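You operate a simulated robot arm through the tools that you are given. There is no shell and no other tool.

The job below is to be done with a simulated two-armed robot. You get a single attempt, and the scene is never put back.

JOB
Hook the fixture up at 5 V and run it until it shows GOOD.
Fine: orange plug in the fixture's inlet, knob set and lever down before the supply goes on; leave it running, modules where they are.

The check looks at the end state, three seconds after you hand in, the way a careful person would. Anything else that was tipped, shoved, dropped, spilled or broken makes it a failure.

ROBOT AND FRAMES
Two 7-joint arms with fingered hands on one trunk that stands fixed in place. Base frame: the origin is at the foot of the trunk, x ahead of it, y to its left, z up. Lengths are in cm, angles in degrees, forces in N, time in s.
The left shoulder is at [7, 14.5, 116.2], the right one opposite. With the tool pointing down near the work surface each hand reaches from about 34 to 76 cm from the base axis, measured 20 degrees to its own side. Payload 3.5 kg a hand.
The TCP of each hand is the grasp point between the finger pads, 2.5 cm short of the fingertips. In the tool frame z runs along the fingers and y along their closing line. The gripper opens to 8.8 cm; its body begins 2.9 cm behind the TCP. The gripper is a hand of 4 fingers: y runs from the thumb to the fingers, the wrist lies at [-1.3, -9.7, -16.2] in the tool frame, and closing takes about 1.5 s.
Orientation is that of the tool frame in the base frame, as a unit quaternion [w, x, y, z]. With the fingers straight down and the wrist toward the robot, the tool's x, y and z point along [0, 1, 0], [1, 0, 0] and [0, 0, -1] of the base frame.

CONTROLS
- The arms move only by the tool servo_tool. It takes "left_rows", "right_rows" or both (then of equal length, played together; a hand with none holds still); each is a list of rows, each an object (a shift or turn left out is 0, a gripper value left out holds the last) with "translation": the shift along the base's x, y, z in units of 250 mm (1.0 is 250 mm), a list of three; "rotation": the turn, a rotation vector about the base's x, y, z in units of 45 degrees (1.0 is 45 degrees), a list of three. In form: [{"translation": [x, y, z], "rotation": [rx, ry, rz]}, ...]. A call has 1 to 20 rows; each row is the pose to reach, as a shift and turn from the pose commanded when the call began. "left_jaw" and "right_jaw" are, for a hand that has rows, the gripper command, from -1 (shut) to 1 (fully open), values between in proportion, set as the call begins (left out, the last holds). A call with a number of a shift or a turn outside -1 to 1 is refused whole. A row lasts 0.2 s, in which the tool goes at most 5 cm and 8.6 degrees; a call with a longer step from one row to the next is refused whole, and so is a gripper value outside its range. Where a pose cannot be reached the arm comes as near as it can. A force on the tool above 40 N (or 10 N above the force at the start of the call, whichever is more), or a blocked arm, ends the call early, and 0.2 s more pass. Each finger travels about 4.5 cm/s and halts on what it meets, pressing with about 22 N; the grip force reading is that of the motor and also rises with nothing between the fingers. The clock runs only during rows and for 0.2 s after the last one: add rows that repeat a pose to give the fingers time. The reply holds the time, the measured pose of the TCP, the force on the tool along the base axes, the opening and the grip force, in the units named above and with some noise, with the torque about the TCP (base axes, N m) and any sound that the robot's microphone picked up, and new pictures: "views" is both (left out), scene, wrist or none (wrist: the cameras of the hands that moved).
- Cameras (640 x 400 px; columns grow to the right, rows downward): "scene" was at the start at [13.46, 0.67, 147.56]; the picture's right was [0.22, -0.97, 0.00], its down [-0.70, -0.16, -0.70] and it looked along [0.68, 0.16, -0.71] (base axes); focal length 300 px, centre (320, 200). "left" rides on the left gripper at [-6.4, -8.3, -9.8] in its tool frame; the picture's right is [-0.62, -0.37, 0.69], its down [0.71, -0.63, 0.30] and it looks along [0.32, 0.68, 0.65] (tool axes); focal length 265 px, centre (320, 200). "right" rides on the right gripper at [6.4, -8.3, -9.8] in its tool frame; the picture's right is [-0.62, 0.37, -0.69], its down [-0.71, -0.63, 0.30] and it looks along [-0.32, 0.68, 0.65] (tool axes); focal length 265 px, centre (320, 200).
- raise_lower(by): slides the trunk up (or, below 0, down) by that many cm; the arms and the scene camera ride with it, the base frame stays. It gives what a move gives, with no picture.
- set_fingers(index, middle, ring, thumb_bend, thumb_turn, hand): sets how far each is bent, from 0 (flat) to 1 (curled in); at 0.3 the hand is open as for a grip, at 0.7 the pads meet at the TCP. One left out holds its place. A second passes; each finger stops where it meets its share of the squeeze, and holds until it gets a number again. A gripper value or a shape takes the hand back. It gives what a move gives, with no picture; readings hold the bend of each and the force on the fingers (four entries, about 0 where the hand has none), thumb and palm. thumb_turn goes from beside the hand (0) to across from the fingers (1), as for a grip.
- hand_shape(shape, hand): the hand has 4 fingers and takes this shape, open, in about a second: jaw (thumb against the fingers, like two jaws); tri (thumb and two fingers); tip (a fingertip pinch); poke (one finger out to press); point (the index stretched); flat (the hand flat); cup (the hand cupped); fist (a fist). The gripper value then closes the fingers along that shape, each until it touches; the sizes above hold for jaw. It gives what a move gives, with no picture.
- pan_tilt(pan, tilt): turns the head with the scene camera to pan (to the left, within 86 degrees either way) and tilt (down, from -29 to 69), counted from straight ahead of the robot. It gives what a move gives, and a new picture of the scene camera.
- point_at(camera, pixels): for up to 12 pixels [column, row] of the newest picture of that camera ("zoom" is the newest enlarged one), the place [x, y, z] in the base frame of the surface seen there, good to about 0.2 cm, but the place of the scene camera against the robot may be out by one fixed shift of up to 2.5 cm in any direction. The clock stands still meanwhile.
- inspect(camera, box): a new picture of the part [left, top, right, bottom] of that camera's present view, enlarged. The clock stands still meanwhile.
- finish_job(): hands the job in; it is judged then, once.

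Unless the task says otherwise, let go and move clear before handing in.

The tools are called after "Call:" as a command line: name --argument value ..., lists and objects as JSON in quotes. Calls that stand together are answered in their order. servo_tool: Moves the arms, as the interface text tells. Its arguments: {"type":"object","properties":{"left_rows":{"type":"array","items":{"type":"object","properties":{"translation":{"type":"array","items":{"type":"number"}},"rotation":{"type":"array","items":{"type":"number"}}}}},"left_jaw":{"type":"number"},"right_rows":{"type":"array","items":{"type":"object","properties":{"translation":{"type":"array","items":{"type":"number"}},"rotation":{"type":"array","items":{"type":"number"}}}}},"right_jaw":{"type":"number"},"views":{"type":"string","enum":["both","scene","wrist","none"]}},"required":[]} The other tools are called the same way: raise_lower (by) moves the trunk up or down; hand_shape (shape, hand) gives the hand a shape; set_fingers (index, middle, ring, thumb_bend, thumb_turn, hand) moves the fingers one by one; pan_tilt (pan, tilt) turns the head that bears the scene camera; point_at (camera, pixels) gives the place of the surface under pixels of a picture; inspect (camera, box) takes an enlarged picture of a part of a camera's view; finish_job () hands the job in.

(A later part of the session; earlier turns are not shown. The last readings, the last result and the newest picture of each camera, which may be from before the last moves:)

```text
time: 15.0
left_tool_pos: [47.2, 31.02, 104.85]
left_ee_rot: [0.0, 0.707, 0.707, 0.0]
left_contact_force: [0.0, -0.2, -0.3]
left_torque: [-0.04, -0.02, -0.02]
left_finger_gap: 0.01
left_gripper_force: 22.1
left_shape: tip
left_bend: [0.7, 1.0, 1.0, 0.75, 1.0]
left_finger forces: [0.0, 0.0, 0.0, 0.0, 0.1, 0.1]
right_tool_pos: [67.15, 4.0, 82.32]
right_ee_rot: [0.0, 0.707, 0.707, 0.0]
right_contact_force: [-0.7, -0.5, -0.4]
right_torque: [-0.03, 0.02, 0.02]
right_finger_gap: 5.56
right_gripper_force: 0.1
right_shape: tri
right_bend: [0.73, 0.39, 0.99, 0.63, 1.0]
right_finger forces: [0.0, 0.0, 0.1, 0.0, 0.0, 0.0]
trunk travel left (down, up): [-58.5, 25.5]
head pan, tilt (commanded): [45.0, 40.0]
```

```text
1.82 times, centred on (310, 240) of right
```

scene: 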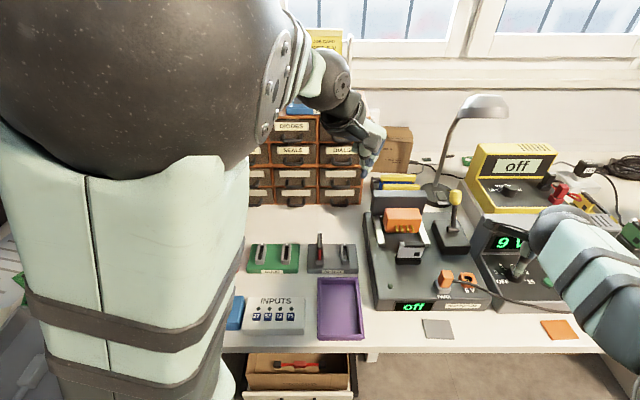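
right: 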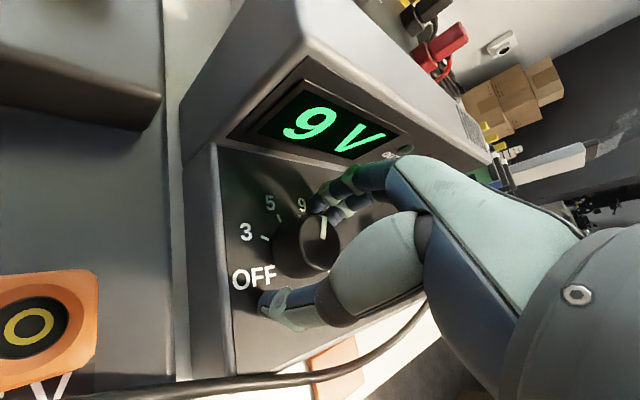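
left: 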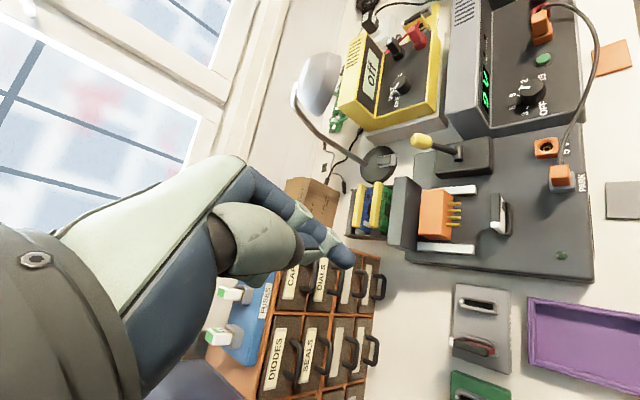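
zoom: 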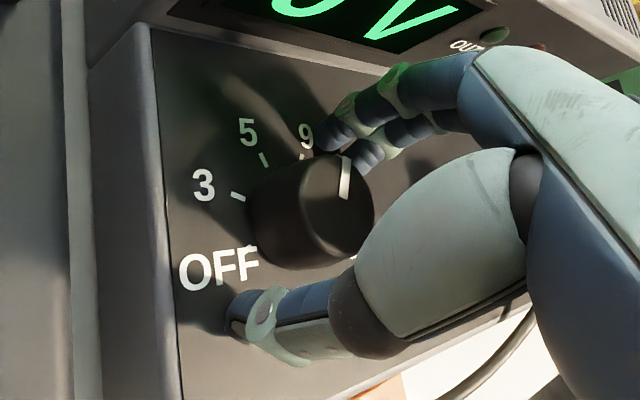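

Fingers (345,145 in the zoom) and thumb (245,310) straddle the knob well. I'll close gently onto it.

Call:
servo_tool --right_rows '[{"translation": [0, 0, 0]}, {"translation": [0, 0, 0]}, {"translation": [0, 0, 0]}, {"translation": [0, 0, 0]}]' --right_jaw -0.15 --views "wrist"

Call:
inspect --camera "right" --box '[180, 130, 440, 350]'

```text
time: 16.0
left_tool_pos: [47.23, 30.94, 104.85]
left_ee_rot: [0.0, 0.708, 0.707, 0.001]
left_contact_force: [0.1, -0.6, -0.1]
left_torque: [0.0, 0.0, 0.03]
left_finger_gap: 0.0
left_gripper_force: 21.9
left_shape: tip
left_bend: [0.7, 1.0, 1.0, 0.75, 1.0]
left_finger forces: [0.0, 0.0, 0.0, 0.0, 0.0, 0.0]
right_tool_pos: [67.23, 4.08, 82.27]
right_ee_rot: [0.001, 0.707, 0.707, 0.0]
right_contact_force: [0.5, 0.0, 0.4]
right_torque: [0.01, 0.02, 0.0]
right_finger_gap: 3.78
right_gripper_force: 0.0
right_shape: tri
right_bend: [0.74, 0.48, 0.99, 0.72, 1.0]
right_finger forces: [0.0, 0.0, 0.0, 0.0, 0.0, 0.1]
trunk travel left (down, up): [-58.5, 25.5]
head pan, tilt (commanded): [45.0, 40.0]
```

right: 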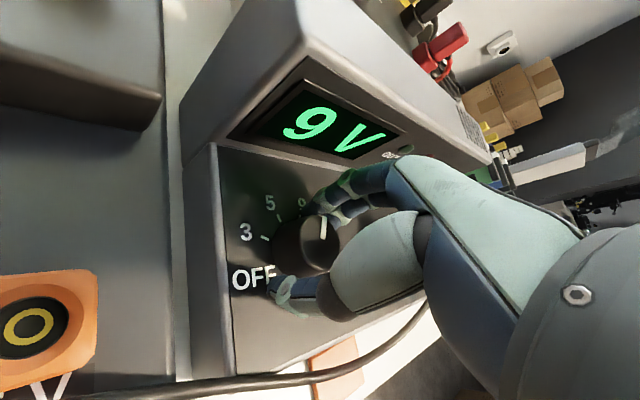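

```text
1.82 times, centred on (310, 240) of right
```

zoom: 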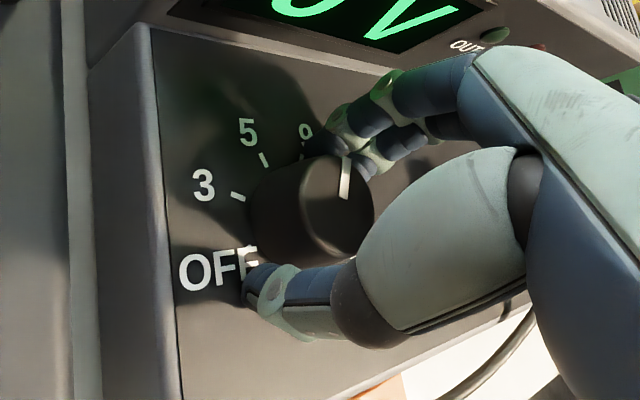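

Nearly touching at gap 3.8. I'll close until it grips.

Call:
servo_tool --right_rows '[{"translation": [0, 0, 0]}, {"translation": [0, 0, 0]}, {"translation": [0, 0, 0]}, {"translation": [0, 0, 0]}]' --right_jaw -0.6 --views "wrist"

Call:
inspect --camera "right" --box '[180, 130, 440, 350]'

```text
time: 17.0
left_tool_pos: [47.19, 30.93, 104.92]
left_ee_rot: [0.0, 0.708, 0.706, 0.0]
left_contact_force: [-0.6, -0.2, -0.4]
left_torque: [0.01, 0.02, 0.01]
left_finger_gap: 0.02
left_gripper_force: 22.1
left_shape: tip
left_bend: [0.7, 1.0, 1.0, 0.75, 1.0]
left_finger forces: [0.1, 0.0, 0.0, 0.1, 0.1, 0.0]
right_tool_pos: [67.27, 4.11, 82.34]
right_ee_rot: [0.0, 0.708, 0.707, 0.0]
right_contact_force: [-0.8, -0.6, -0.9]
right_torque: [0.0, 0.02, -0.03]
right_finger_gap: 2.68
right_gripper_force: 21.7
right_shape: tri
right_bend: [0.74, 0.53, 1.0, 0.74, 1.0]
right_finger forces: [9.9, 9.4, 0.0, 0.0, 19.4, 0.0]
trunk travel left (down, up): [-58.5, 25.5]
head pan, tilt (commanded): [45.0, 40.0]
```

right: 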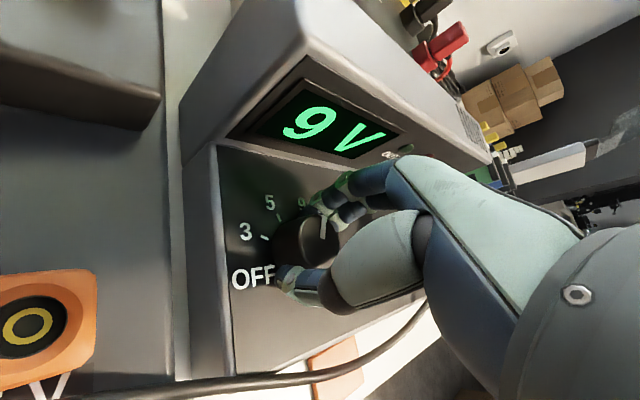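

```text
1.82 times, centred on (310, 240) of right
```

zoom: 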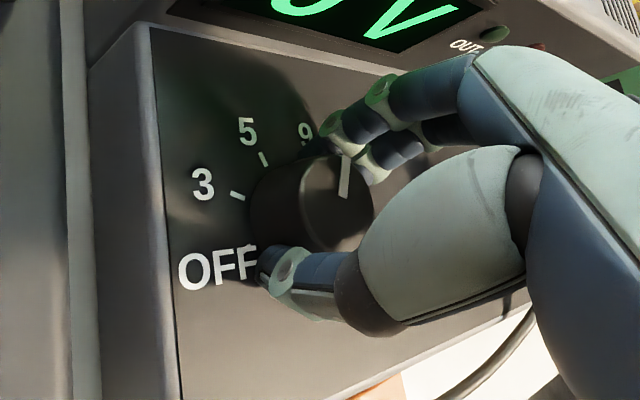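

The grip is firm (≈10+9 N vs 19 N thumb). Now I'll turn counter-clockwise (9→5), first about 20°.

Call:
servo_tool --right_rows '[{"rotation": [0, 0, 0.12]}, {"rotation": [0, 0, 0.24]}, {"rotation": [0, 0, 0.36]}, {"rotation": [0, 0, 0.45]}, {"rotation": [0, 0, 0.45]}]' --views "wrist"

Call:
inspect --camera "right" --box '[180, 80, 440, 350]'

```text
time: 18.2
left_tool_pos: [47.15, 30.96, 104.69]
left_ee_rot: [0.0, 0.707, 0.707, 0.0]
left_contact_force: [-0.6, -1.1, -0.5]
left_torque: [-0.03, -0.01, 0.01]
left_finger_gap: 0.0
left_gripper_force: 22.4
left_shape: tip
left_bend: [0.7, 1.0, 1.0, 0.75, 1.0]
left_finger forces: [0.0, 0.0, 0.0, 0.1, 0.0, 0.0]
right_tool_pos: [67.2, 4.14, 82.29]
right_ee_rot: [0.0, 0.57, 0.821, 0.0]
right_contact_force: [-0.2, -0.9, -0.5]
right_torque: [-0.01, -0.01, -0.01]
right_finger_gap: 2.65
right_gripper_force: 22.4
right_shape: tri
right_bend: [0.74, 0.53, 1.0, 0.74, 1.0]
right_finger forces: [10.1, 9.7, 0.2, 0.1, 19.9, 0.0]
trunk travel left (down, up): [-58.5, 25.5]
head pan, tilt (commanded): [45.0, 40.0]
```

right: 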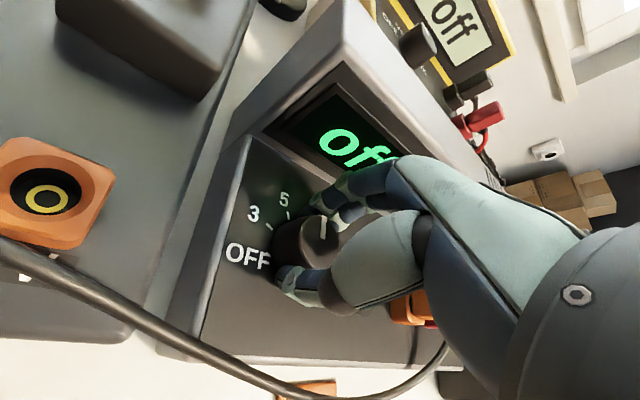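

```text
1.48 times, centred on (310, 215) of right
```

zoom: 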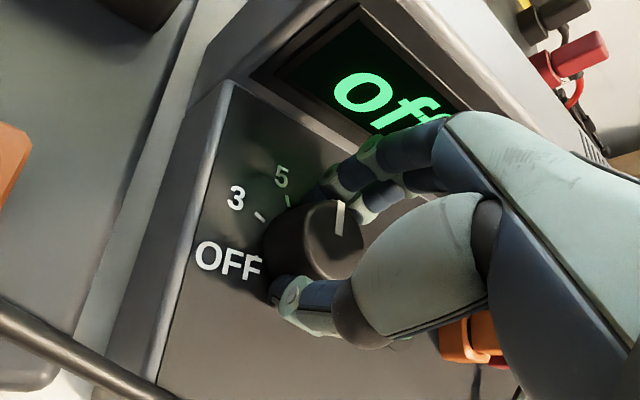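

The knob turned with the hand (display now "off" between detents). I'll turn another ~16° toward 5.

Call:
servo_tool --right_rows '[{"rotation": [0, 0, 0.1]}, {"rotation": [0, 0, 0.2]}, {"rotation": [0, 0, 0.3]}, {"rotation": [0, 0, 0.36]}, {"rotation": [0, 0, 0.36]}]' --views "wrist"

Call:
inspect --camera "right" --box '[180, 80, 440, 350]'

```text
time: 19.4
left_tool_pos: [47.2, 30.9, 104.78]
left_ee_rot: [0.0, 0.708, 0.707, 0.001]
left_contact_force: [-0.3, 0.1, 0.9]
left_torque: [0.0, 0.03, 0.0]
left_finger_gap: 0.02
left_gripper_force: 21.7
left_shape: tip
left_bend: [0.7, 1.0, 1.0, 0.75, 1.0]
left_finger forces: [0.0, 0.0, 0.0, 0.0, 0.0, 0.1]
right_tool_pos: [67.18, 3.97, 82.26]
right_ee_rot: [0.0, 0.45, 0.893, 0.0]
right_contact_force: [1.1, -3.7, 0.0]
right_torque: [-0.03, -0.07, -0.01]
right_finger_gap: 2.68
right_gripper_force: 21.7
right_shape: tri
right_bend: [0.74, 0.53, 1.0, 0.74, 1.0]
right_finger forces: [10.0, 10.9, 0.1, 0.1, 20.3, 0.1]
trunk travel left (down, up): [-58.5, 25.5]
head pan, tilt (commanded): [45.0, 40.0]
```

right: 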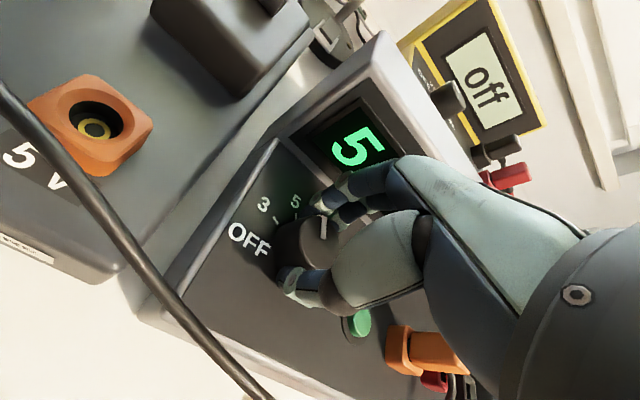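

```text
1.48 times, centred on (310, 215) of right
```

zoom: 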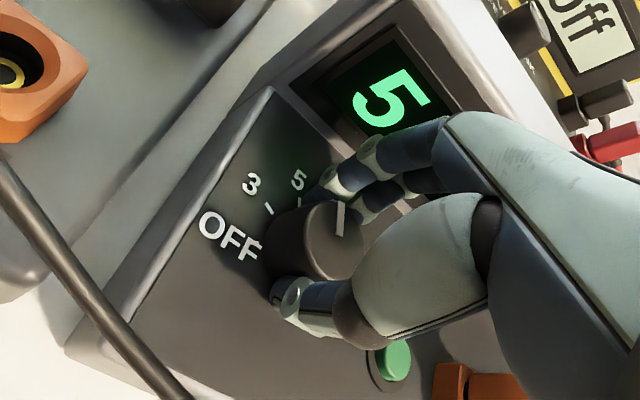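

Display now reads 5. I'll release slightly and lift clear to check the knob's pointer alignment.

Call:
servo_tool --right_rows '[{"translation": [0, 0, 0]}, {"translation": [0, 0, 0]}, {"translation": [0, 0, 0]}, {"translation": [0, 0, 0]}, {"translation": [0, 0, 0]}]' --right_jaw 0.1 --views "none"

Call:
servo_tool --right_rows '[{"translation": [0, 0, 0.08]}, {"translation": [0, 0, 0.2]}, {"translation": [0, 0, 0.36]}, {"translation": [0, 0, 0.5]}, {"translation": [0, 0, 0.5]}]' --views "wrist"

Call:
inspect --camera "right" --box '[100, 100, 340, 340]'

```text
time: 20.6
left_tool_pos: [47.14, 30.95, 104.82]
left_ee_rot: [0.0, 0.707, 0.707, 0.0]
left_contact_force: [-0.2, 0.5, 0.3]
left_torque: [0.01, 0.01, -0.01]
left_finger_gap: 0.0
left_gripper_force: 22.0
left_shape: tip
left_bend: [0.7, 1.0, 1.0, 0.75, 1.0]
left_finger forces: [0.0, 0.0, 0.0, 0.0, 0.1, 0.1]
right_tool_pos: [67.14, 4.07, 82.27]
right_ee_rot: [0.0, 0.45, 0.893, 0.0]
right_contact_force: [-0.5, -0.2, 0.4]
right_torque: [-0.02, 0.01, 0.01]
right_finger_gap: 4.82
right_gripper_force: 0.0
right_shape: tri
right_bend: [0.74, 0.43, 0.99, 0.67, 1.0]
right_finger forces: [0.0, 0.0, 0.0, 0.0, 0.0, 0.0]
trunk travel left (down, up): [-58.5, 25.5]
head pan, tilt (commanded): [45.0, 40.0]
```

```text
time: 21.8
left_tool_pos: [47.24, 31.04, 104.9]
left_ee_rot: [0.001, 0.707, 0.707, 0.0]
left_contact_force: [0.2, 0.4, 0.7]
left_torque: [0.01, 0.01, 0.0]
left_finger_gap: 0.0
left_gripper_force: 21.6
left_shape: tip
left_bend: [0.7, 1.0, 1.0, 0.75, 1.0]
left_finger forces: [0.0, 0.1, 0.0, 0.1, 0.0, 0.0]
right_tool_pos: [67.33, 4.1, 94.86]
right_ee_rot: [0.0, 0.45, 0.893, 0.0]
right_contact_force: [0.0, 0.3, 0.2]
right_torque: [0.01, -0.03, 0.02]
right_finger_gap: 4.8
right_gripper_force: 0.1
right_shape: tri
right_bend: [0.74, 0.43, 0.99, 0.67, 1.0]
right_finger forces: [0.0, 0.1, 0.1, 0.0, 0.0, 0.0]
trunk travel left (down, up): [-58.5, 25.5]
head pan, tilt (commanded): [45.0, 40.0]
```

right: 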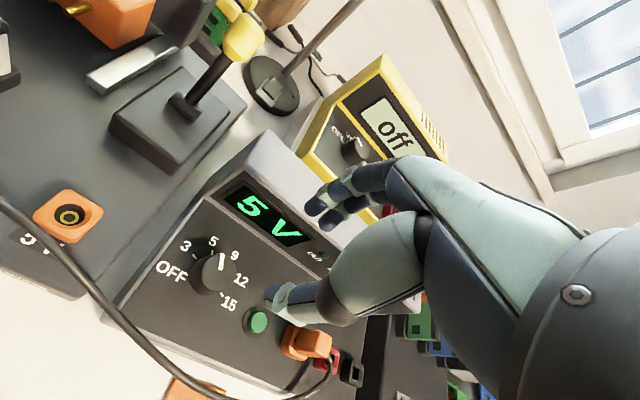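

```text
1.67 times, centred on (220, 220) of right
```

zoom: 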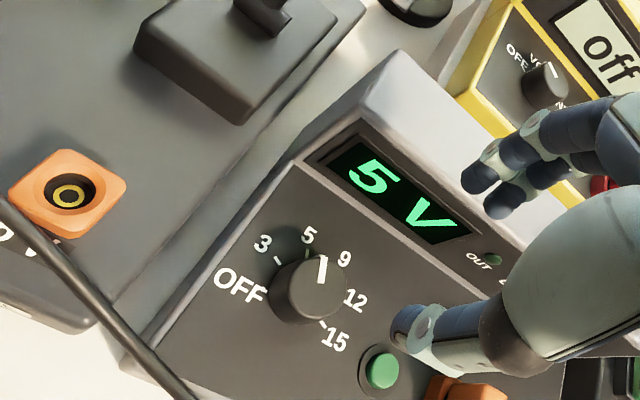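

Supply shows "5 V" with OUT dark. Next the plug: I'll switch the right hand to a fingertip pinch, and move the left hand slightly up/left to keep clear.

Call:
hand_shape --hand "right" --shape "tip"

Call:
servo_tool --right_rows '[{"translation": [0, 0, 0.1], "rotation": [0, 0, 0]}, {"translation": [-0.07, 0.047, 0.2], "rotation": [0, 0, 0.04]}, {"translation": [-0.17, 0.12, 0.22], "rotation": [0, 0, 0.08]}, {"translation": [-0.29, 0.2, 0.22], "rotation": [0, 0, 0.12]}, {"translation": [-0.41, 0.28, 0.22], "rotation": [0, 0, 0.16]}, {"translation": [-0.51, 0.345, 0.22], "rotation": [0, 0, 0.19]}, {"translation": [-0.558, 0.376, 0.22], "rotation": [0, 0, 0.19]}, {"translation": [-0.558, 0.376, 0.22], "rotation": [0, 0, 0.19]}]' --left_rows '[{"translation": [0, 0.04, 0.04]}, {"translation": [0, 0.08, 0.08]}, {"translation": [0, 0.12, 0.12]}, {"translation": [0, 0.16, 0.16]}, {"translation": [0, 0.2, 0.2]}, {"translation": [0, 0.24, 0.24]}, {"translation": [0, 0.24, 0.24]}, {"translation": [0, 0.24, 0.24]}]'

```text
time: 22.7
left_tool_pos: [47.27, 30.98, 104.8]
left_ee_rot: [0.0, 0.707, 0.707, 0.0]
left_contact_force: [0.8, -0.2, 0.2]
left_torque: [0.01, 0.02, 0.01]
left_finger_gap: 0.0
left_gripper_force: 21.8
left_shape: tip
left_bend: [0.7, 1.0, 1.0, 0.75, 1.0]
left_finger forces: [0.0, 0.0, 0.0, 0.0, 0.1, 0.1]
right_tool_pos: [67.29, 4.22, 94.78]
right_ee_rot: [0.0, 0.45, 0.893, 0.0]
right_contact_force: [-0.4, 0.7, -0.3]
right_torque: [0.01, -0.03, -0.03]
right_finger_gap: 8.79
right_gripper_force: 0.0
right_shape: tip
right_bend: [0.3, 0.98, 0.99, 0.3, 0.98]
right_finger forces: [0.0, 0.0, 0.0, 0.0, 0.0, 0.1]
trunk travel left (down, up): [-58.5, 25.5]
head pan, tilt (commanded): [45.0, 40.0]
```

```text
time: 24.5
left_tool_pos: [47.21, 37.1, 110.66]
left_ee_rot: [0.0, 0.707, 0.707, 0.001]
left_contact_force: [-0.2, 0.0, 0.2]
left_torque: [0.04, -0.03, 0.02]
left_finger_gap: 0.0
left_gripper_force: 21.9
left_shape: tip
left_bend: [0.7, 1.0, 1.0, 0.75, 1.0]
left_finger forces: [0.1, 0.0, 0.0, 0.0, 0.0, 0.1]
right_tool_pos: [53.57, 12.95, 100.77]
right_ee_rot: [-0.003, 0.387, 0.922, 0.006]
right_contact_force: [-0.6, -0.4, -0.3]
right_torque: [-0.06, -0.03, 0.03]
right_finger_gap: 8.81
right_gripper_force: 0.1
right_shape: tip
right_bend: [0.3, 0.98, 0.99, 0.3, 0.98]
right_finger forces: [0.1, 0.0, 0.1, 0.0, 0.1, 0.1]
trunk travel left (down, up): [-58.5, 25.5]
head pan, tilt (commanded): [45.0, 40.0]
```

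scene: 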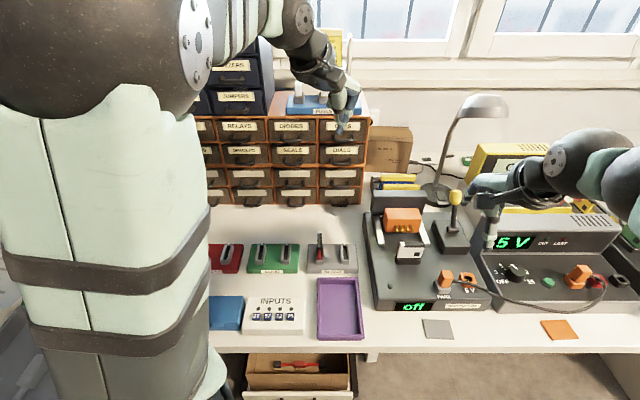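
right: 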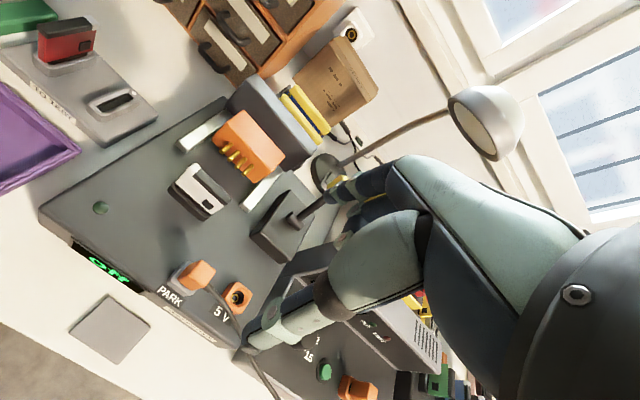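
left: 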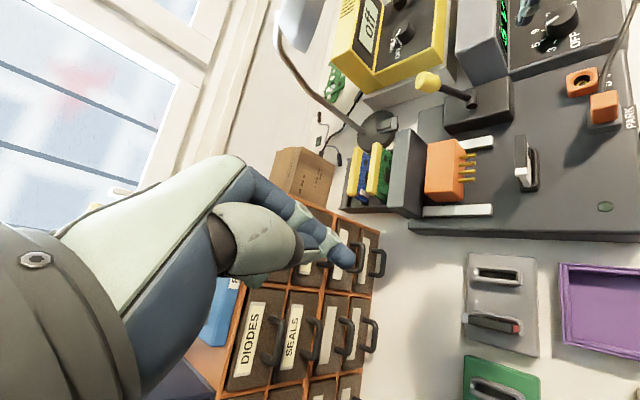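

The right hand is above the plug; PARK plug at (200,277) and inlet at (238,295) are both in its view. I'll measure both with the same camera.

Call:
inspect --camera "right" --box '[150, 240, 280, 340]'

Call:
point_at --camera "zoom" --pixels '[[205, 110], [270, 110], [300, 150], [230, 170], [255, 135], [430, 235], [370, 235], [450, 190], [500, 245], [410, 290], [120, 180], [200, 230]]'

```text
4.00 times, centred on (215, 290) of right
```

zoom: 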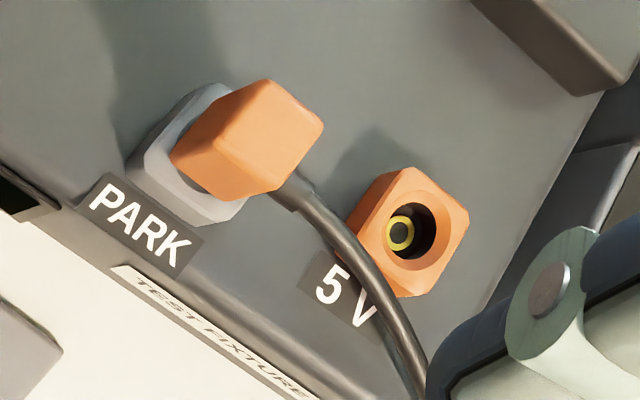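

```text
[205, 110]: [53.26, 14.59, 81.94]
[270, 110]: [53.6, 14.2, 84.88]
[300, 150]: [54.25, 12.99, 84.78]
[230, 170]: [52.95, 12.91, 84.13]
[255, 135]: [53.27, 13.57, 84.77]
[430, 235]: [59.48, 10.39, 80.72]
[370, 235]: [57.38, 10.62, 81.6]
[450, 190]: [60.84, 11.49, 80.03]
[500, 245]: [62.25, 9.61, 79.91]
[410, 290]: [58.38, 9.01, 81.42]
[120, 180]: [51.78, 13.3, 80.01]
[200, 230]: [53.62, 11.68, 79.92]
```

Plug centre ≈[53.45,13.55], inlet centre ≈[58.45,10.6]; offset about (+5.0,−2.95). I'll narrow the pinch and descend to z≈90 above the plug, then recheck.

Call:
servo_tool --right_rows '[{"translation": [0, 0, 0]}, {"translation": [0, 0, -0.1]}, {"translation": [0, 0, -0.22]}, {"translation": [0, 0, -0.34]}, {"translation": [0, 0, -0.42]}, {"translation": [0, 0, -0.42]}, {"translation": [0, 0, -0.42]}]' --right_jaw 0.1 --views "wrist"

Call:
inspect --camera "right" --box '[160, 150, 400, 370]'

```text
time: 26.3
left_tool_pos: [47.13, 37.08, 110.76]
left_ee_rot: [0.0, 0.707, 0.707, 0.0]
left_contact_force: [0.3, 0.9, 0.2]
left_torque: [-0.02, 0.03, -0.02]
left_finger_gap: 0.0
left_gripper_force: 21.9
left_shape: tip
left_bend: [0.7, 1.0, 1.0, 0.75, 1.0]
left_finger forces: [0.0, 0.0, 0.0, 0.0, 0.0, 0.0]
right_tool_pos: [55.09, 11.77, 92.08]
right_ee_rot: [-0.013, 0.406, 0.913, 0.031]
right_contact_force: [0.5, -0.2, -0.2]
right_torque: [0.0, -0.03, -0.03]
right_finger_gap: 4.87
right_gripper_force: 0.1
right_shape: tip
right_bend: [0.32, 0.98, 0.99, 0.67, 1.0]
right_finger forces: [0.0, 0.0, 0.0, 0.0, 0.0, 0.1]
trunk travel left (down, up): [-58.5, 25.5]
head pan, tilt (commanded): [45.0, 40.0]
stopped in row 7 (right hand): the arm was blocked; the commanded pose is now the measured one
```

right: 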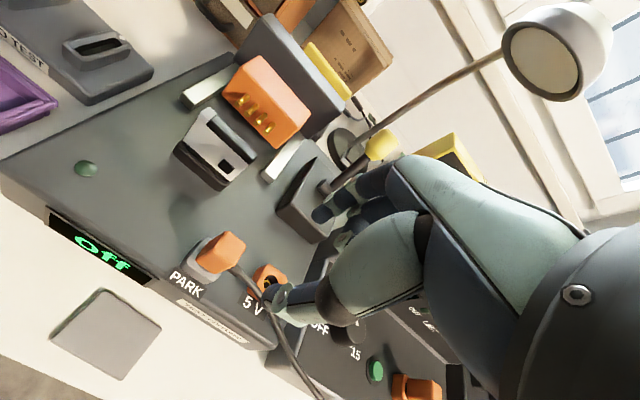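

```text
1.82 times, centred on (280, 260) of right
```

zoom: 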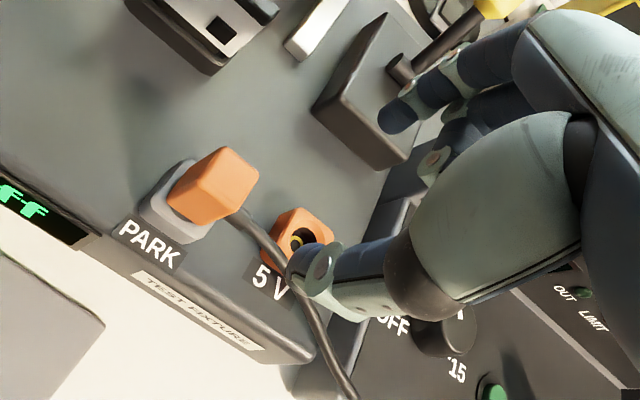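

The right arm got blocked at [55.1,11.8,92] (joint limit reaching across, no contact force). I'll retreat the right hand up and to its own side, and try the left hand for the plug instead.

Call:
servo_tool --right_rows '[{"translation": [0.02, -0.02, 0.12]}, {"translation": [0.04, -0.06, 0.28]}, {"translation": [0.06, -0.16, 0.4], "rotation": [0, 0, -0.05]}, {"translation": [0.08, -0.3, 0.5], "rotation": [0, 0, -0.15]}, {"translation": [0.1, -0.46, 0.5], "rotation": [0, 0, -0.28]}, {"translation": [0.1, -0.62, 0.5], "rotation": [0, 0, -0.4]}, {"translation": [0.1, -0.78, 0.5], "rotation": [0, 0, -0.5]}, {"translation": [0.1, -0.92, 0.5], "rotation": [0, 0, -0.6]}, {"translation": [0.1, -0.92, 0.5], "rotation": [0, 0, -0.6]}]' --views "none"

Call:
pan_tilt --pan 20 --tilt 45

```text
time: 28.3
left_tool_pos: [47.14, 37.2, 110.79]
left_ee_rot: [0.001, 0.707, 0.707, 0.0]
left_contact_force: [-0.7, -0.4, 0.6]
left_torque: [-0.02, 0.0, 0.02]
left_finger_gap: 0.0
left_gripper_force: 22.2
left_shape: tip
left_bend: [0.7, 1.0, 1.0, 0.75, 1.0]
left_finger forces: [0.0, 0.1, 0.0, 0.0, 0.0, 0.0]
right_tool_pos: [57.5, -10.95, 104.35]
right_ee_rot: [-0.003, 0.607, 0.794, 0.03]
right_contact_force: [0.5, -0.2, -0.5]
right_torque: [0.01, -0.01, -0.02]
right_finger_gap: 4.89
right_gripper_force: 0.0
right_shape: tip
right_bend: [0.32, 0.98, 0.99, 0.67, 1.0]
right_finger forces: [0.0, 0.1, 0.1, 0.0, 0.1, 0.0]
trunk travel left (down, up): [-58.5, 25.5]
head pan, tilt (commanded): [45.0, 40.0]
```

```text
time: 29.2
left_tool_pos: [47.2, 37.01, 110.85]
left_ee_rot: [0.0, 0.707, 0.708, -0.001]
left_contact_force: [-0.6, -0.6, -0.7]
left_torque: [0.01, 0.02, 0.02]
left_finger_gap: 0.01
left_gripper_force: 21.6
left_shape: tip
left_bend: [0.7, 1.0, 1.0, 0.75, 1.0]
left_finger forces: [0.1, 0.1, 0.0, 0.0, 0.0, 0.0]
right_tool_pos: [57.39, -10.94, 104.44]
right_ee_rot: [-0.004, 0.606, 0.795, 0.03]
right_contact_force: [0.2, -0.5, 0.7]
right_torque: [-0.02, 0.01, 0.0]
right_finger_gap: 4.87
right_gripper_force: 0.0
right_shape: tip
right_bend: [0.32, 0.98, 0.99, 0.67, 1.0]
right_finger forces: [0.0, 0.0, 0.1, 0.0, 0.0, 0.1]
trunk travel left (down, up): [-58.5, 25.5]
head pan, tilt (commanded): [20.0, 45.0]
```

scene: 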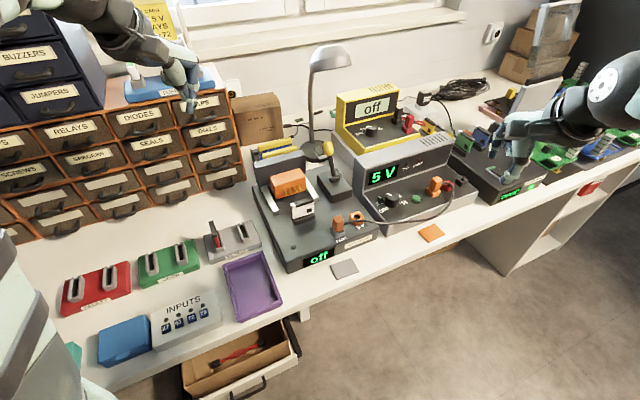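

The view is clear now. I'll bring the left hand over the plug while yawing it to +45° (closing line across the plug's near/far faces), and shift the right hand a bit farther away.

Call:
servo_tool --left_rows '[{"translation": [0.02, -0.09, 0], "rotation": [0, 0, 0.1]}, {"translation": [0.05, -0.18, 0], "rotation": [0, 0, 0.2]}, {"translation": [0.07, -0.28, 0], "rotation": [0, 0, 0.3]}, {"translation": [0.1, -0.38, -0.02], "rotation": [0, 0, 0.4]}, {"translation": [0.13, -0.48, -0.06], "rotation": [0, 0, 0.5]}, {"translation": [0.15, -0.58, -0.12], "rotation": [0, 0, 0.6]}, {"translation": [0.18, -0.68, -0.18], "rotation": [0, 0, 0.7]}, {"translation": [0.2, -0.78, -0.24], "rotation": [0, 0, 0.8]}, {"translation": [0.23, -0.88, -0.3], "rotation": [0, 0, 0.9]}, {"translation": [0.25, -0.944, -0.35], "rotation": [0, 0, 1.0]}, {"translation": [0.25, -0.944, -0.35], "rotation": [0, 0, 1.0]}, {"translation": [0.25, -0.944, -0.35], "rotation": [0, 0, 1.0]}]' --right_rows '[{"translation": [0, -0.08, 0]}, {"translation": [0, -0.16, 0]}, {"translation": [0, -0.24, 0]}, {"translation": [0, -0.32, 0]}, {"translation": [0, -0.4, 0]}, {"translation": [0, -0.4, 0]}, {"translation": [0, -0.4, 0]}, {"translation": [0, -0.4, 0]}, {"translation": [0, -0.4, 0]}, {"translation": [0, -0.4, 0]}, {"translation": [0, -0.4, 0]}, {"translation": [0, -0.4, 0]}]' --left_jaw 0.2

```text
time: 31.8
left_tool_pos: [53.44, 13.62, 102.41]
left_ee_rot: [0.007, 0.379, 0.925, -0.012]
left_contact_force: [0.0, -0.4, -0.3]
left_torque: [0.0, -0.01, 0.0]
left_finger_gap: 5.31
left_gripper_force: 0.0
left_shape: tip
left_bend: [0.31, 0.98, 0.99, 0.64, 1.0]
left_finger forces: [0.0, 0.0, 0.0, 0.0, 0.1, 0.1]
left hand out of reach, approached as far as the arm can: row 6
right_tool_pos: [57.47, -21.14, 104.55]
right_ee_rot: [-0.003, 0.606, 0.795, 0.031]
right_contact_force: [0.7, -0.5, 0.6]
right_torque: [0.0, -0.01, 0.01]
right_finger_gap: 4.86
right_gripper_force: 0.0
right_shape: tip
right_bend: [0.32, 0.98, 0.99, 0.67, 1.0]
right_finger forces: [0.0, 0.1, 0.0, 0.1, 0.0, 0.0]
trunk travel left (down, up): [-58.5, 25.5]
head pan, tilt (commanded): [20.0, 45.0]
```

scene: 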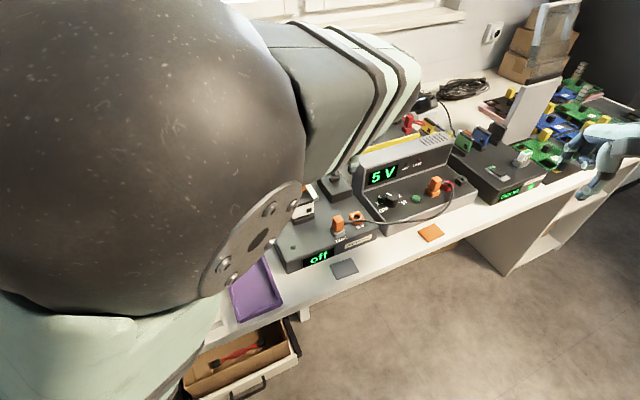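
right: 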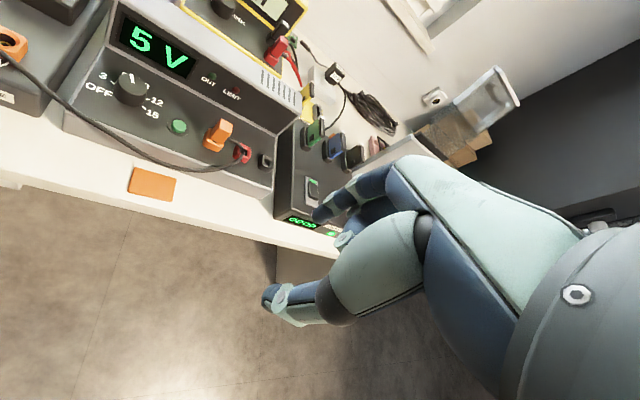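
left: 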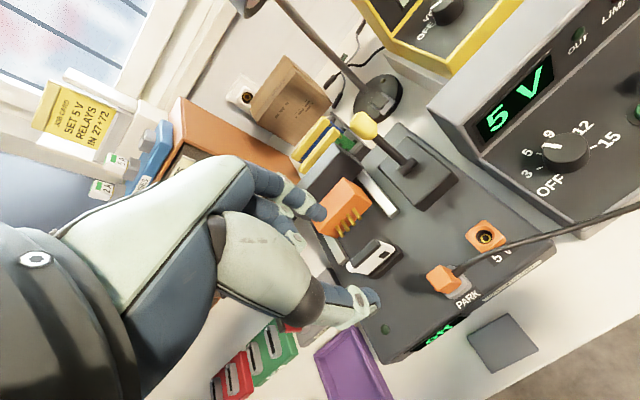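

The left hand reached the pose above the plug (yaw ≈45°). Its elbow is high but fine; I'll descend in stages to z≈91 and check for drift.

Call:
servo_tool --left_rows '[{"translation": [0, 0, -0.1]}, {"translation": [0, 0, -0.2]}, {"translation": [0, 0, -0.3]}, {"translation": [0, 0, -0.4]}, {"translation": [0, 0, -0.44]}, {"translation": [0, 0, -0.44]}]' --views "wrist"

Call:
inspect --camera "left" --box '[280, 160, 560, 380]'

```text
time: 33.2
left_tool_pos: [53.79, 13.55, 92.1]
left_ee_rot: [0.014, 0.377, 0.926, -0.011]
left_contact_force: [-0.3, 0.4, -0.9]
left_torque: [0.01, 0.01, 0.0]
left_finger_gap: 5.3
left_gripper_force: 0.0
left_shape: tip
left_bend: [0.31, 0.98, 0.99, 0.64, 1.0]
left_finger forces: [0.1, 0.1, 0.0, 0.0, 0.0, 0.0]
right_tool_pos: [57.35, -21.04, 104.5]
right_ee_rot: [-0.004, 0.606, 0.795, 0.03]
right_contact_force: [-0.6, 0.5, 0.1]
right_torque: [-0.01, 0.02, 0.02]
right_finger_gap: 4.9
right_gripper_force: 0.0
right_shape: tip
right_bend: [0.32, 0.98, 0.99, 0.67, 1.0]
right_finger forces: [0.0, 0.0, 0.1, 0.1, 0.0, 0.0]
trunk travel left (down, up): [-58.5, 25.5]
head pan, tilt (commanded): [20.0, 45.0]
```

left: 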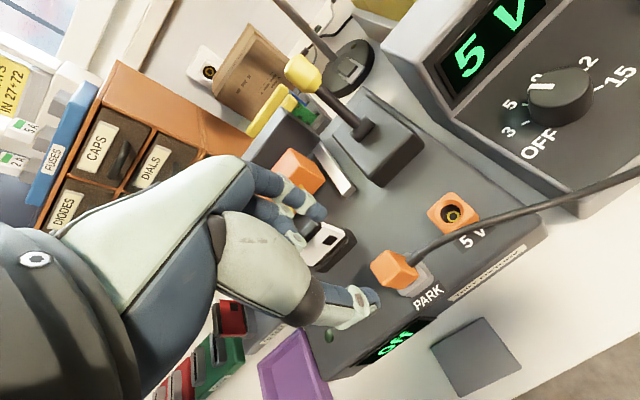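

```text
1.82 times, centred on (420, 270) of left
```

zoom: 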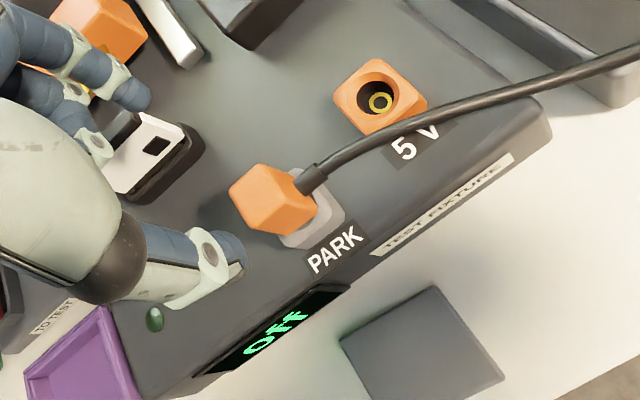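

Call:
point_at --camera "zoom" --pixels '[[155, 125], [185, 140], [130, 190], [180, 165], [275, 195], [250, 170], [300, 180], [285, 215], [320, 215], [380, 100], [140, 90], [235, 250]]'

Call:
servo_tool --left_rows '[{"translation": [0, 0, 0]}, {"translation": [0, 0, 0]}, {"translation": [0, 0, 0]}]' --views "none"

```text
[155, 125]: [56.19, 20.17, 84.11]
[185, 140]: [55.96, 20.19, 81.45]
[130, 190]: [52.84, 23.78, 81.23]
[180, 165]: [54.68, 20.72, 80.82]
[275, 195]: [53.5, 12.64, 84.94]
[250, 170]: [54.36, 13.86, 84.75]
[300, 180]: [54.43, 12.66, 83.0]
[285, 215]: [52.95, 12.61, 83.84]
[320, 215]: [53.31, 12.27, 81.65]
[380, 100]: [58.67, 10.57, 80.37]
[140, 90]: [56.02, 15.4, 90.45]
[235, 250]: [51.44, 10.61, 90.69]
```

```text
time: 34.0
left_tool_pos: [53.75, 13.88, 91.81]
left_ee_rot: [0.013, 0.375, 0.927, -0.012]
left_contact_force: [0.4, 0.9, -0.3]
left_torque: [-0.01, -0.02, -0.05]
left_finger_gap: 5.31
left_gripper_force: 0.0
left_shape: tip
left_bend: [0.31, 0.98, 0.99, 0.64, 1.0]
left_finger forces: [0.1, 0.1, 0.1, 0.0, 0.1, 0.0]
right_tool_pos: [57.46, -21.02, 104.7]
right_ee_rot: [-0.004, 0.606, 0.795, 0.03]
right_contact_force: [0.3, -0.1, 0.3]
right_torque: [0.0, -0.01, -0.01]
right_finger_gap: 4.89
right_gripper_force: 0.1
right_shape: tip
right_bend: [0.32, 0.98, 0.99, 0.67, 1.0]
right_finger forces: [0.0, 0.0, 0.0, 0.1, 0.1, 0.0]
trunk travel left (down, up): [-58.5, 25.5]
head pan, tilt (commanded): [20.0, 45.0]
```

The left hand tracks with a small lag ([53.75,13.88,91.8]); module sits ~7 cm beyond the plug, so finger clearance matters. I'll correct the ~2° tilt and step down to z≈87.5.

Call:
servo_tool --left_rows '[{"translation": [-0.006, -0.006, -0.04], "rotation": [0.02, 0.01, 0]}, {"translation": [-0.012, -0.012, -0.08], "rotation": [0.041, 0.019, 0]}, {"translation": [-0.012, -0.012, -0.12], "rotation": [0.041, 0.019, 0]}, {"translation": [-0.012, -0.012, -0.16], "rotation": [0.041, 0.019, 0]}, {"translation": [-0.012, -0.012, -0.16], "rotation": [0.041, 0.019, 0]}, {"translation": [-0.012, -0.012, -0.16], "rotation": [0.041, 0.019, 0]}]' --views "wrist"

Call:
inspect --camera "left" --box '[230, 160, 510, 380]'

```text
time: 35.4
left_tool_pos: [53.6, 14.07, 88.15]
left_ee_rot: [0.006, 0.363, 0.932, -0.015]
left_contact_force: [-0.6, -0.4, -0.1]
left_torque: [-0.02, 0.0, -0.03]
left_finger_gap: 5.3
left_gripper_force: 0.1
left_shape: tip
left_bend: [0.31, 0.98, 0.99, 0.64, 1.0]
left_finger forces: [0.1, 0.0, 0.1, 0.0, 0.1, 0.1]
right_tool_pos: [57.49, -20.94, 104.55]
right_ee_rot: [-0.004, 0.606, 0.795, 0.03]
right_contact_force: [-0.4, 0.2, -0.8]
right_torque: [-0.01, -0.01, 0.03]
right_finger_gap: 4.87
right_gripper_force: 0.0
right_shape: tip
right_bend: [0.32, 0.98, 0.99, 0.67, 1.0]
right_finger forces: [0.1, 0.0, 0.0, 0.0, 0.0, 0.0]
trunk travel left (down, up): [-58.5, 25.5]
head pan, tilt (commanded): [20.0, 45.0]
```

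left: 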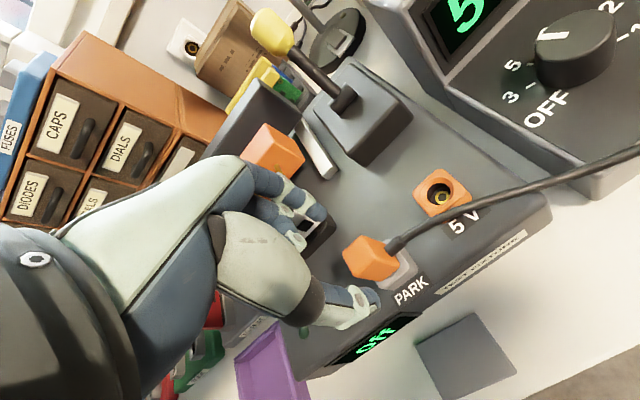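

```text
1.82 times, centred on (370, 270) of left
```

zoom: 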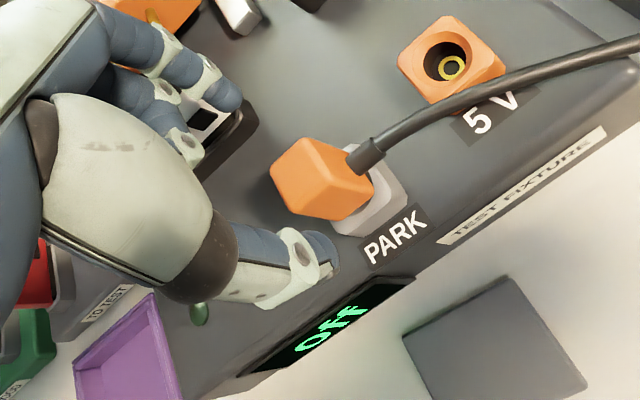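

Tracking is drifting again ([53.6,14.07,88.15], yaw 47°) – a joint limit from the lowered shoulder. I'll raise the trunk 14 cm (hands ride up) and re-approach from the original height.

Call:
raise_lower --by 14

Call:
servo_tool --left_rows '[{"translation": [0, 0, 0]}, {"translation": [0, 0, 0]}]' --views "both"

```text
time: 37.1
left_tool_pos: [53.47, 14.28, 101.54]
left_ee_rot: [-0.001, 0.361, 0.932, -0.018]
left_contact_force: [-1.0, -0.1, -0.2]
left_torque: [0.02, -0.01, -0.01]
left_finger_gap: 5.31
left_gripper_force: 0.0
left_shape: tip
left_bend: [0.31, 0.98, 0.99, 0.64, 1.0]
left_finger forces: [0.0, 0.0, 0.0, 0.1, 0.0, 0.0]
right_tool_pos: [57.3, -21.1, 118.53]
right_ee_rot: [-0.004, 0.606, 0.795, 0.03]
right_contact_force: [-0.9, -0.1, -0.3]
right_torque: [0.04, 0.01, 0.0]
right_finger_gap: 4.88
right_gripper_force: 0.0
right_shape: tip
right_bend: [0.32, 0.98, 0.99, 0.67, 1.0]
right_finger forces: [0.0, 0.0, 0.1, 0.0, 0.1, 0.0]
trunk travel left (down, up): [-72.5, 11.5]
head pan, tilt (commanded): [20.0, 45.0]
```

```text
time: 37.7
left_tool_pos: [53.5, 14.25, 101.43]
left_ee_rot: [-0.002, 0.361, 0.932, -0.019]
left_contact_force: [-0.8, 0.0, -0.7]
left_torque: [0.0, -0.01, 0.02]
left_finger_gap: 5.29
left_gripper_force: 0.1
left_shape: tip
left_bend: [0.31, 0.98, 0.99, 0.64, 1.0]
left_finger forces: [0.1, 0.1, 0.0, 0.2, 0.0, 0.0]
right_tool_pos: [57.42, -20.97, 118.67]
right_ee_rot: [-0.004, 0.606, 0.795, 0.031]
right_contact_force: [-0.3, -0.3, 0.3]
right_torque: [-0.04, -0.01, 0.0]
right_finger_gap: 4.89
right_gripper_force: 0.2
right_shape: tip
right_bend: [0.32, 0.98, 0.99, 0.67, 1.0]
right_finger forces: [0.0, 0.0, 0.0, 0.0, 0.0, 0.0]
trunk travel left (down, up): [-72.5, 11.5]
head pan, tilt (commanded): [20.0, 45.0]
```

scene: 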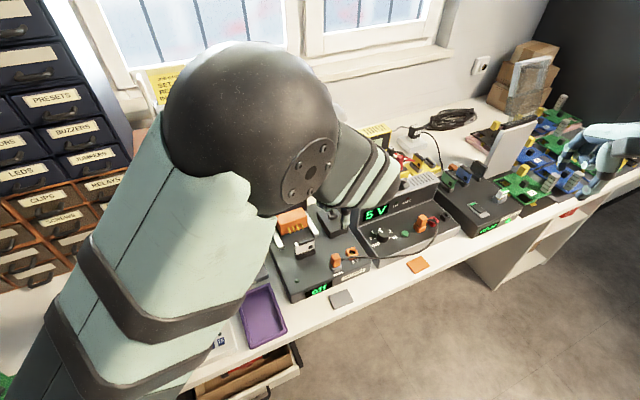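
left: 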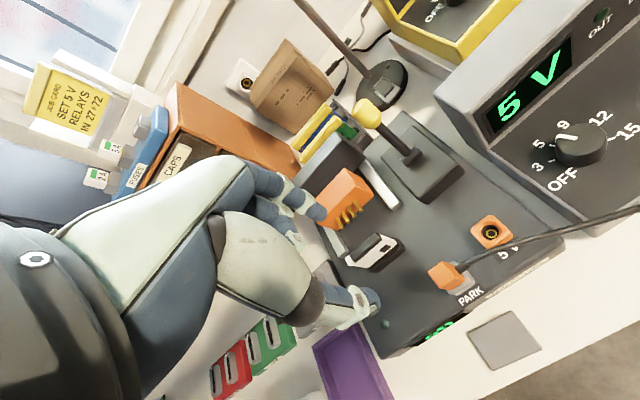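

Call:
servo_tool --left_rows '[{"translation": [0, -0.014, 0], "rotation": [0.02, -0.01, -0.03]}, {"translation": [0, -0.028, 0], "rotation": [0.043, -0.022, -0.058]}, {"translation": [0, -0.028, 0], "rotation": [0.043, -0.022, -0.058]}, {"translation": [0, -0.028, 0], "rotation": [0.043, -0.022, -0.058]}]' --views "none"

```text
time: 38.7
left_tool_pos: [53.55, 13.79, 101.38]
left_ee_rot: [-0.001, 0.379, 0.925, 0.001]
left_contact_force: [-0.1, 1.1, 0.5]
left_torque: [-0.02, 0.0, 0.0]
left_finger_gap: 5.27
left_gripper_force: 0.0
left_shape: tip
left_bend: [0.31, 0.98, 0.99, 0.64, 1.0]
left_finger forces: [0.0, 0.0, 0.0, 0.1, 0.0, 0.1]
right_tool_pos: [57.39, -21.01, 118.61]
right_ee_rot: [-0.004, 0.606, 0.795, 0.031]
right_contact_force: [0.3, -0.8, 0.7]
right_torque: [0.01, -0.01, 0.01]
right_finger_gap: 4.88
right_gripper_force: 0.0
right_shape: tip
right_bend: [0.32, 0.98, 0.99, 0.67, 1.0]
right_finger forces: [0.0, 0.0, 0.1, 0.0, 0.0, 0.0]
trunk travel left (down, up): [-72.5, 11.5]
head pan, tilt (commanded): [20.0, 45.0]
```

Orientation is now clean (yaw 45.4°, no tilt). I'll descend to z≈88 and see whether tracking holds at this trunk height.

Call:
servo_tool --left_rows '[{"translation": [-0.004, -0.008, -0.1]}, {"translation": [-0.004, -0.008, -0.2]}, {"translation": [-0.004, -0.008, -0.3]}, {"translation": [-0.004, -0.008, -0.4]}, {"translation": [-0.004, -0.008, -0.5]}, {"translation": [-0.004, -0.008, -0.53]}, {"translation": [-0.004, -0.008, -0.53]}, {"translation": [-0.004, -0.008, -0.53]}]' --views "both"

```text
time: 40.5
left_tool_pos: [53.05, 12.32, 87.76]
left_ee_rot: [-0.012, 0.401, 0.915, 0.032]
left_contact_force: [-0.7, 0.2, -0.2]
left_torque: [-0.01, -0.02, 0.02]
left_finger_gap: 5.31
left_gripper_force: 0.1
left_shape: tip
left_bend: [0.31, 0.98, 0.99, 0.64, 1.0]
left_finger forces: [0.1, 0.0, 0.0, 0.0, 0.1, 0.1]
right_tool_pos: [57.42, -21.09, 118.53]
right_ee_rot: [-0.004, 0.606, 0.795, 0.031]
right_contact_force: [0.5, 0.2, -0.1]
right_torque: [-0.03, 0.0, 0.02]
right_finger_gap: 4.87
right_gripper_force: 0.0
right_shape: tip
right_bend: [0.32, 0.98, 0.99, 0.67, 1.0]
right_finger forces: [0.1, 0.0, 0.1, 0.0, 0.0, 0.1]
trunk travel left (down, up): [-72.5, 11.5]
head pan, tilt (commanded): [20.0, 45.0]
```

scene: 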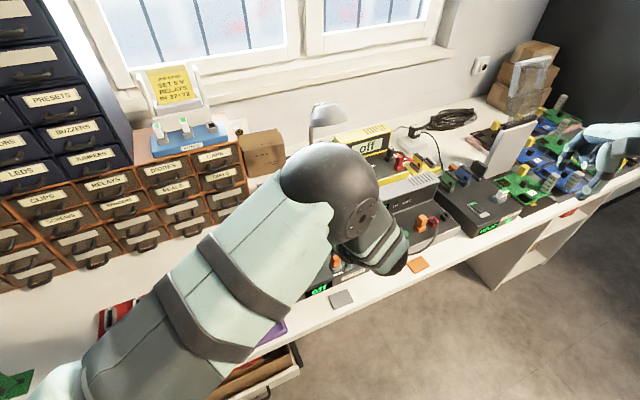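
left: 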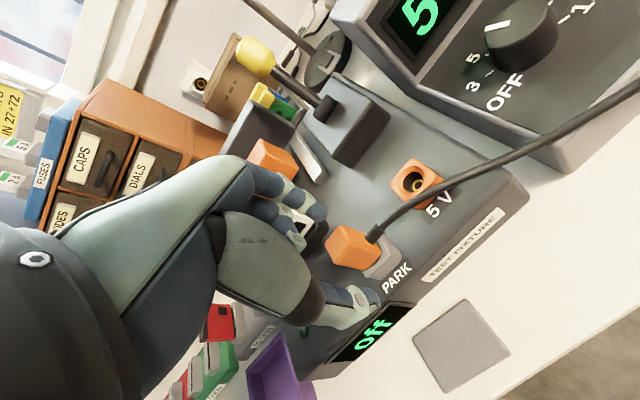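

Drift is now in the opposite sense ([53.05,12.3,87.8]). I'll hold still to see whether it settles to the commanded pose.

Call:
servo_tool --left_rows '[{"translation": [0, 0, 0]}, {"translation": [0, 0, 0]}, {"translation": [0, 0, 0]}, {"translation": [0, 0, 0]}, {"translation": [0, 0, 0]}, {"translation": [0, 0, 0]}]' --views "none"

```text
time: 41.9
left_tool_pos: [53.06, 12.15, 87.8]
left_ee_rot: [-0.011, 0.402, 0.915, 0.031]
left_contact_force: [-0.5, 0.2, 0.2]
left_torque: [0.04, -0.01, -0.02]
left_finger_gap: 5.28
left_gripper_force: 0.0
left_shape: tip
left_bend: [0.31, 0.98, 0.99, 0.64, 1.0]
left_finger forces: [0.1, 0.1, 0.1, 0.0, 0.0, 0.0]
right_tool_pos: [57.45, -21.03, 118.54]
right_ee_rot: [-0.004, 0.606, 0.795, 0.03]
right_contact_force: [-0.5, -0.1, -0.4]
right_torque: [0.0, 0.04, -0.02]
right_finger_gap: 4.88
right_gripper_force: 0.1
right_shape: tip
right_bend: [0.32, 0.98, 0.99, 0.67, 1.0]
right_finger forces: [0.1, 0.1, 0.0, 0.1, 0.0, 0.0]
trunk travel left (down, up): [-72.5, 11.5]
head pan, tilt (commanded): [20.0, 45.0]
```

It holds steadily offset (−0.4,−1.35) with no contact; I'll command a corrective offset to see whether the arm responds or is at a hard joint limit.

Call:
servo_tool --left_rows '[{"translation": [0.008, 0.03, 0], "rotation": [-0.04, 0.01, 0.03]}, {"translation": [0.016, 0.056, 0], "rotation": [-0.07, 0.02, 0.06]}, {"translation": [0.016, 0.056, 0], "rotation": [-0.07, 0.02, 0.06]}, {"translation": [0.016, 0.056, 0], "rotation": [-0.07, 0.02, 0.06]}, {"translation": [0.016, 0.056, 0], "rotation": [-0.07, 0.02, 0.06]}]' --views "none"

```text
time: 43.1
left_tool_pos: [53.52, 13.57, 87.87]
left_ee_rot: [-0.008, 0.382, 0.924, 0.002]
left_contact_force: [0.0, 0.5, -0.3]
left_torque: [0.01, 0.0, 0.0]
left_finger_gap: 5.32
left_gripper_force: 0.1
left_shape: tip
left_bend: [0.31, 0.98, 0.99, 0.64, 1.0]
left_finger forces: [0.0, 0.1, 0.0, 0.0, 0.1, 0.0]
right_tool_pos: [57.47, -20.9, 118.58]
right_ee_rot: [-0.005, 0.606, 0.795, 0.031]
right_contact_force: [0.1, 0.3, -0.3]
right_torque: [0.01, 0.04, -0.02]
right_finger_gap: 4.88
right_gripper_force: 0.0
right_shape: tip
right_bend: [0.32, 0.98, 0.99, 0.67, 1.0]
right_finger forces: [0.1, 0.1, 0.0, 0.0, 0.1, 0.0]
trunk travel left (down, up): [-72.5, 11.5]
head pan, tilt (commanded): [20.0, 45.0]
```

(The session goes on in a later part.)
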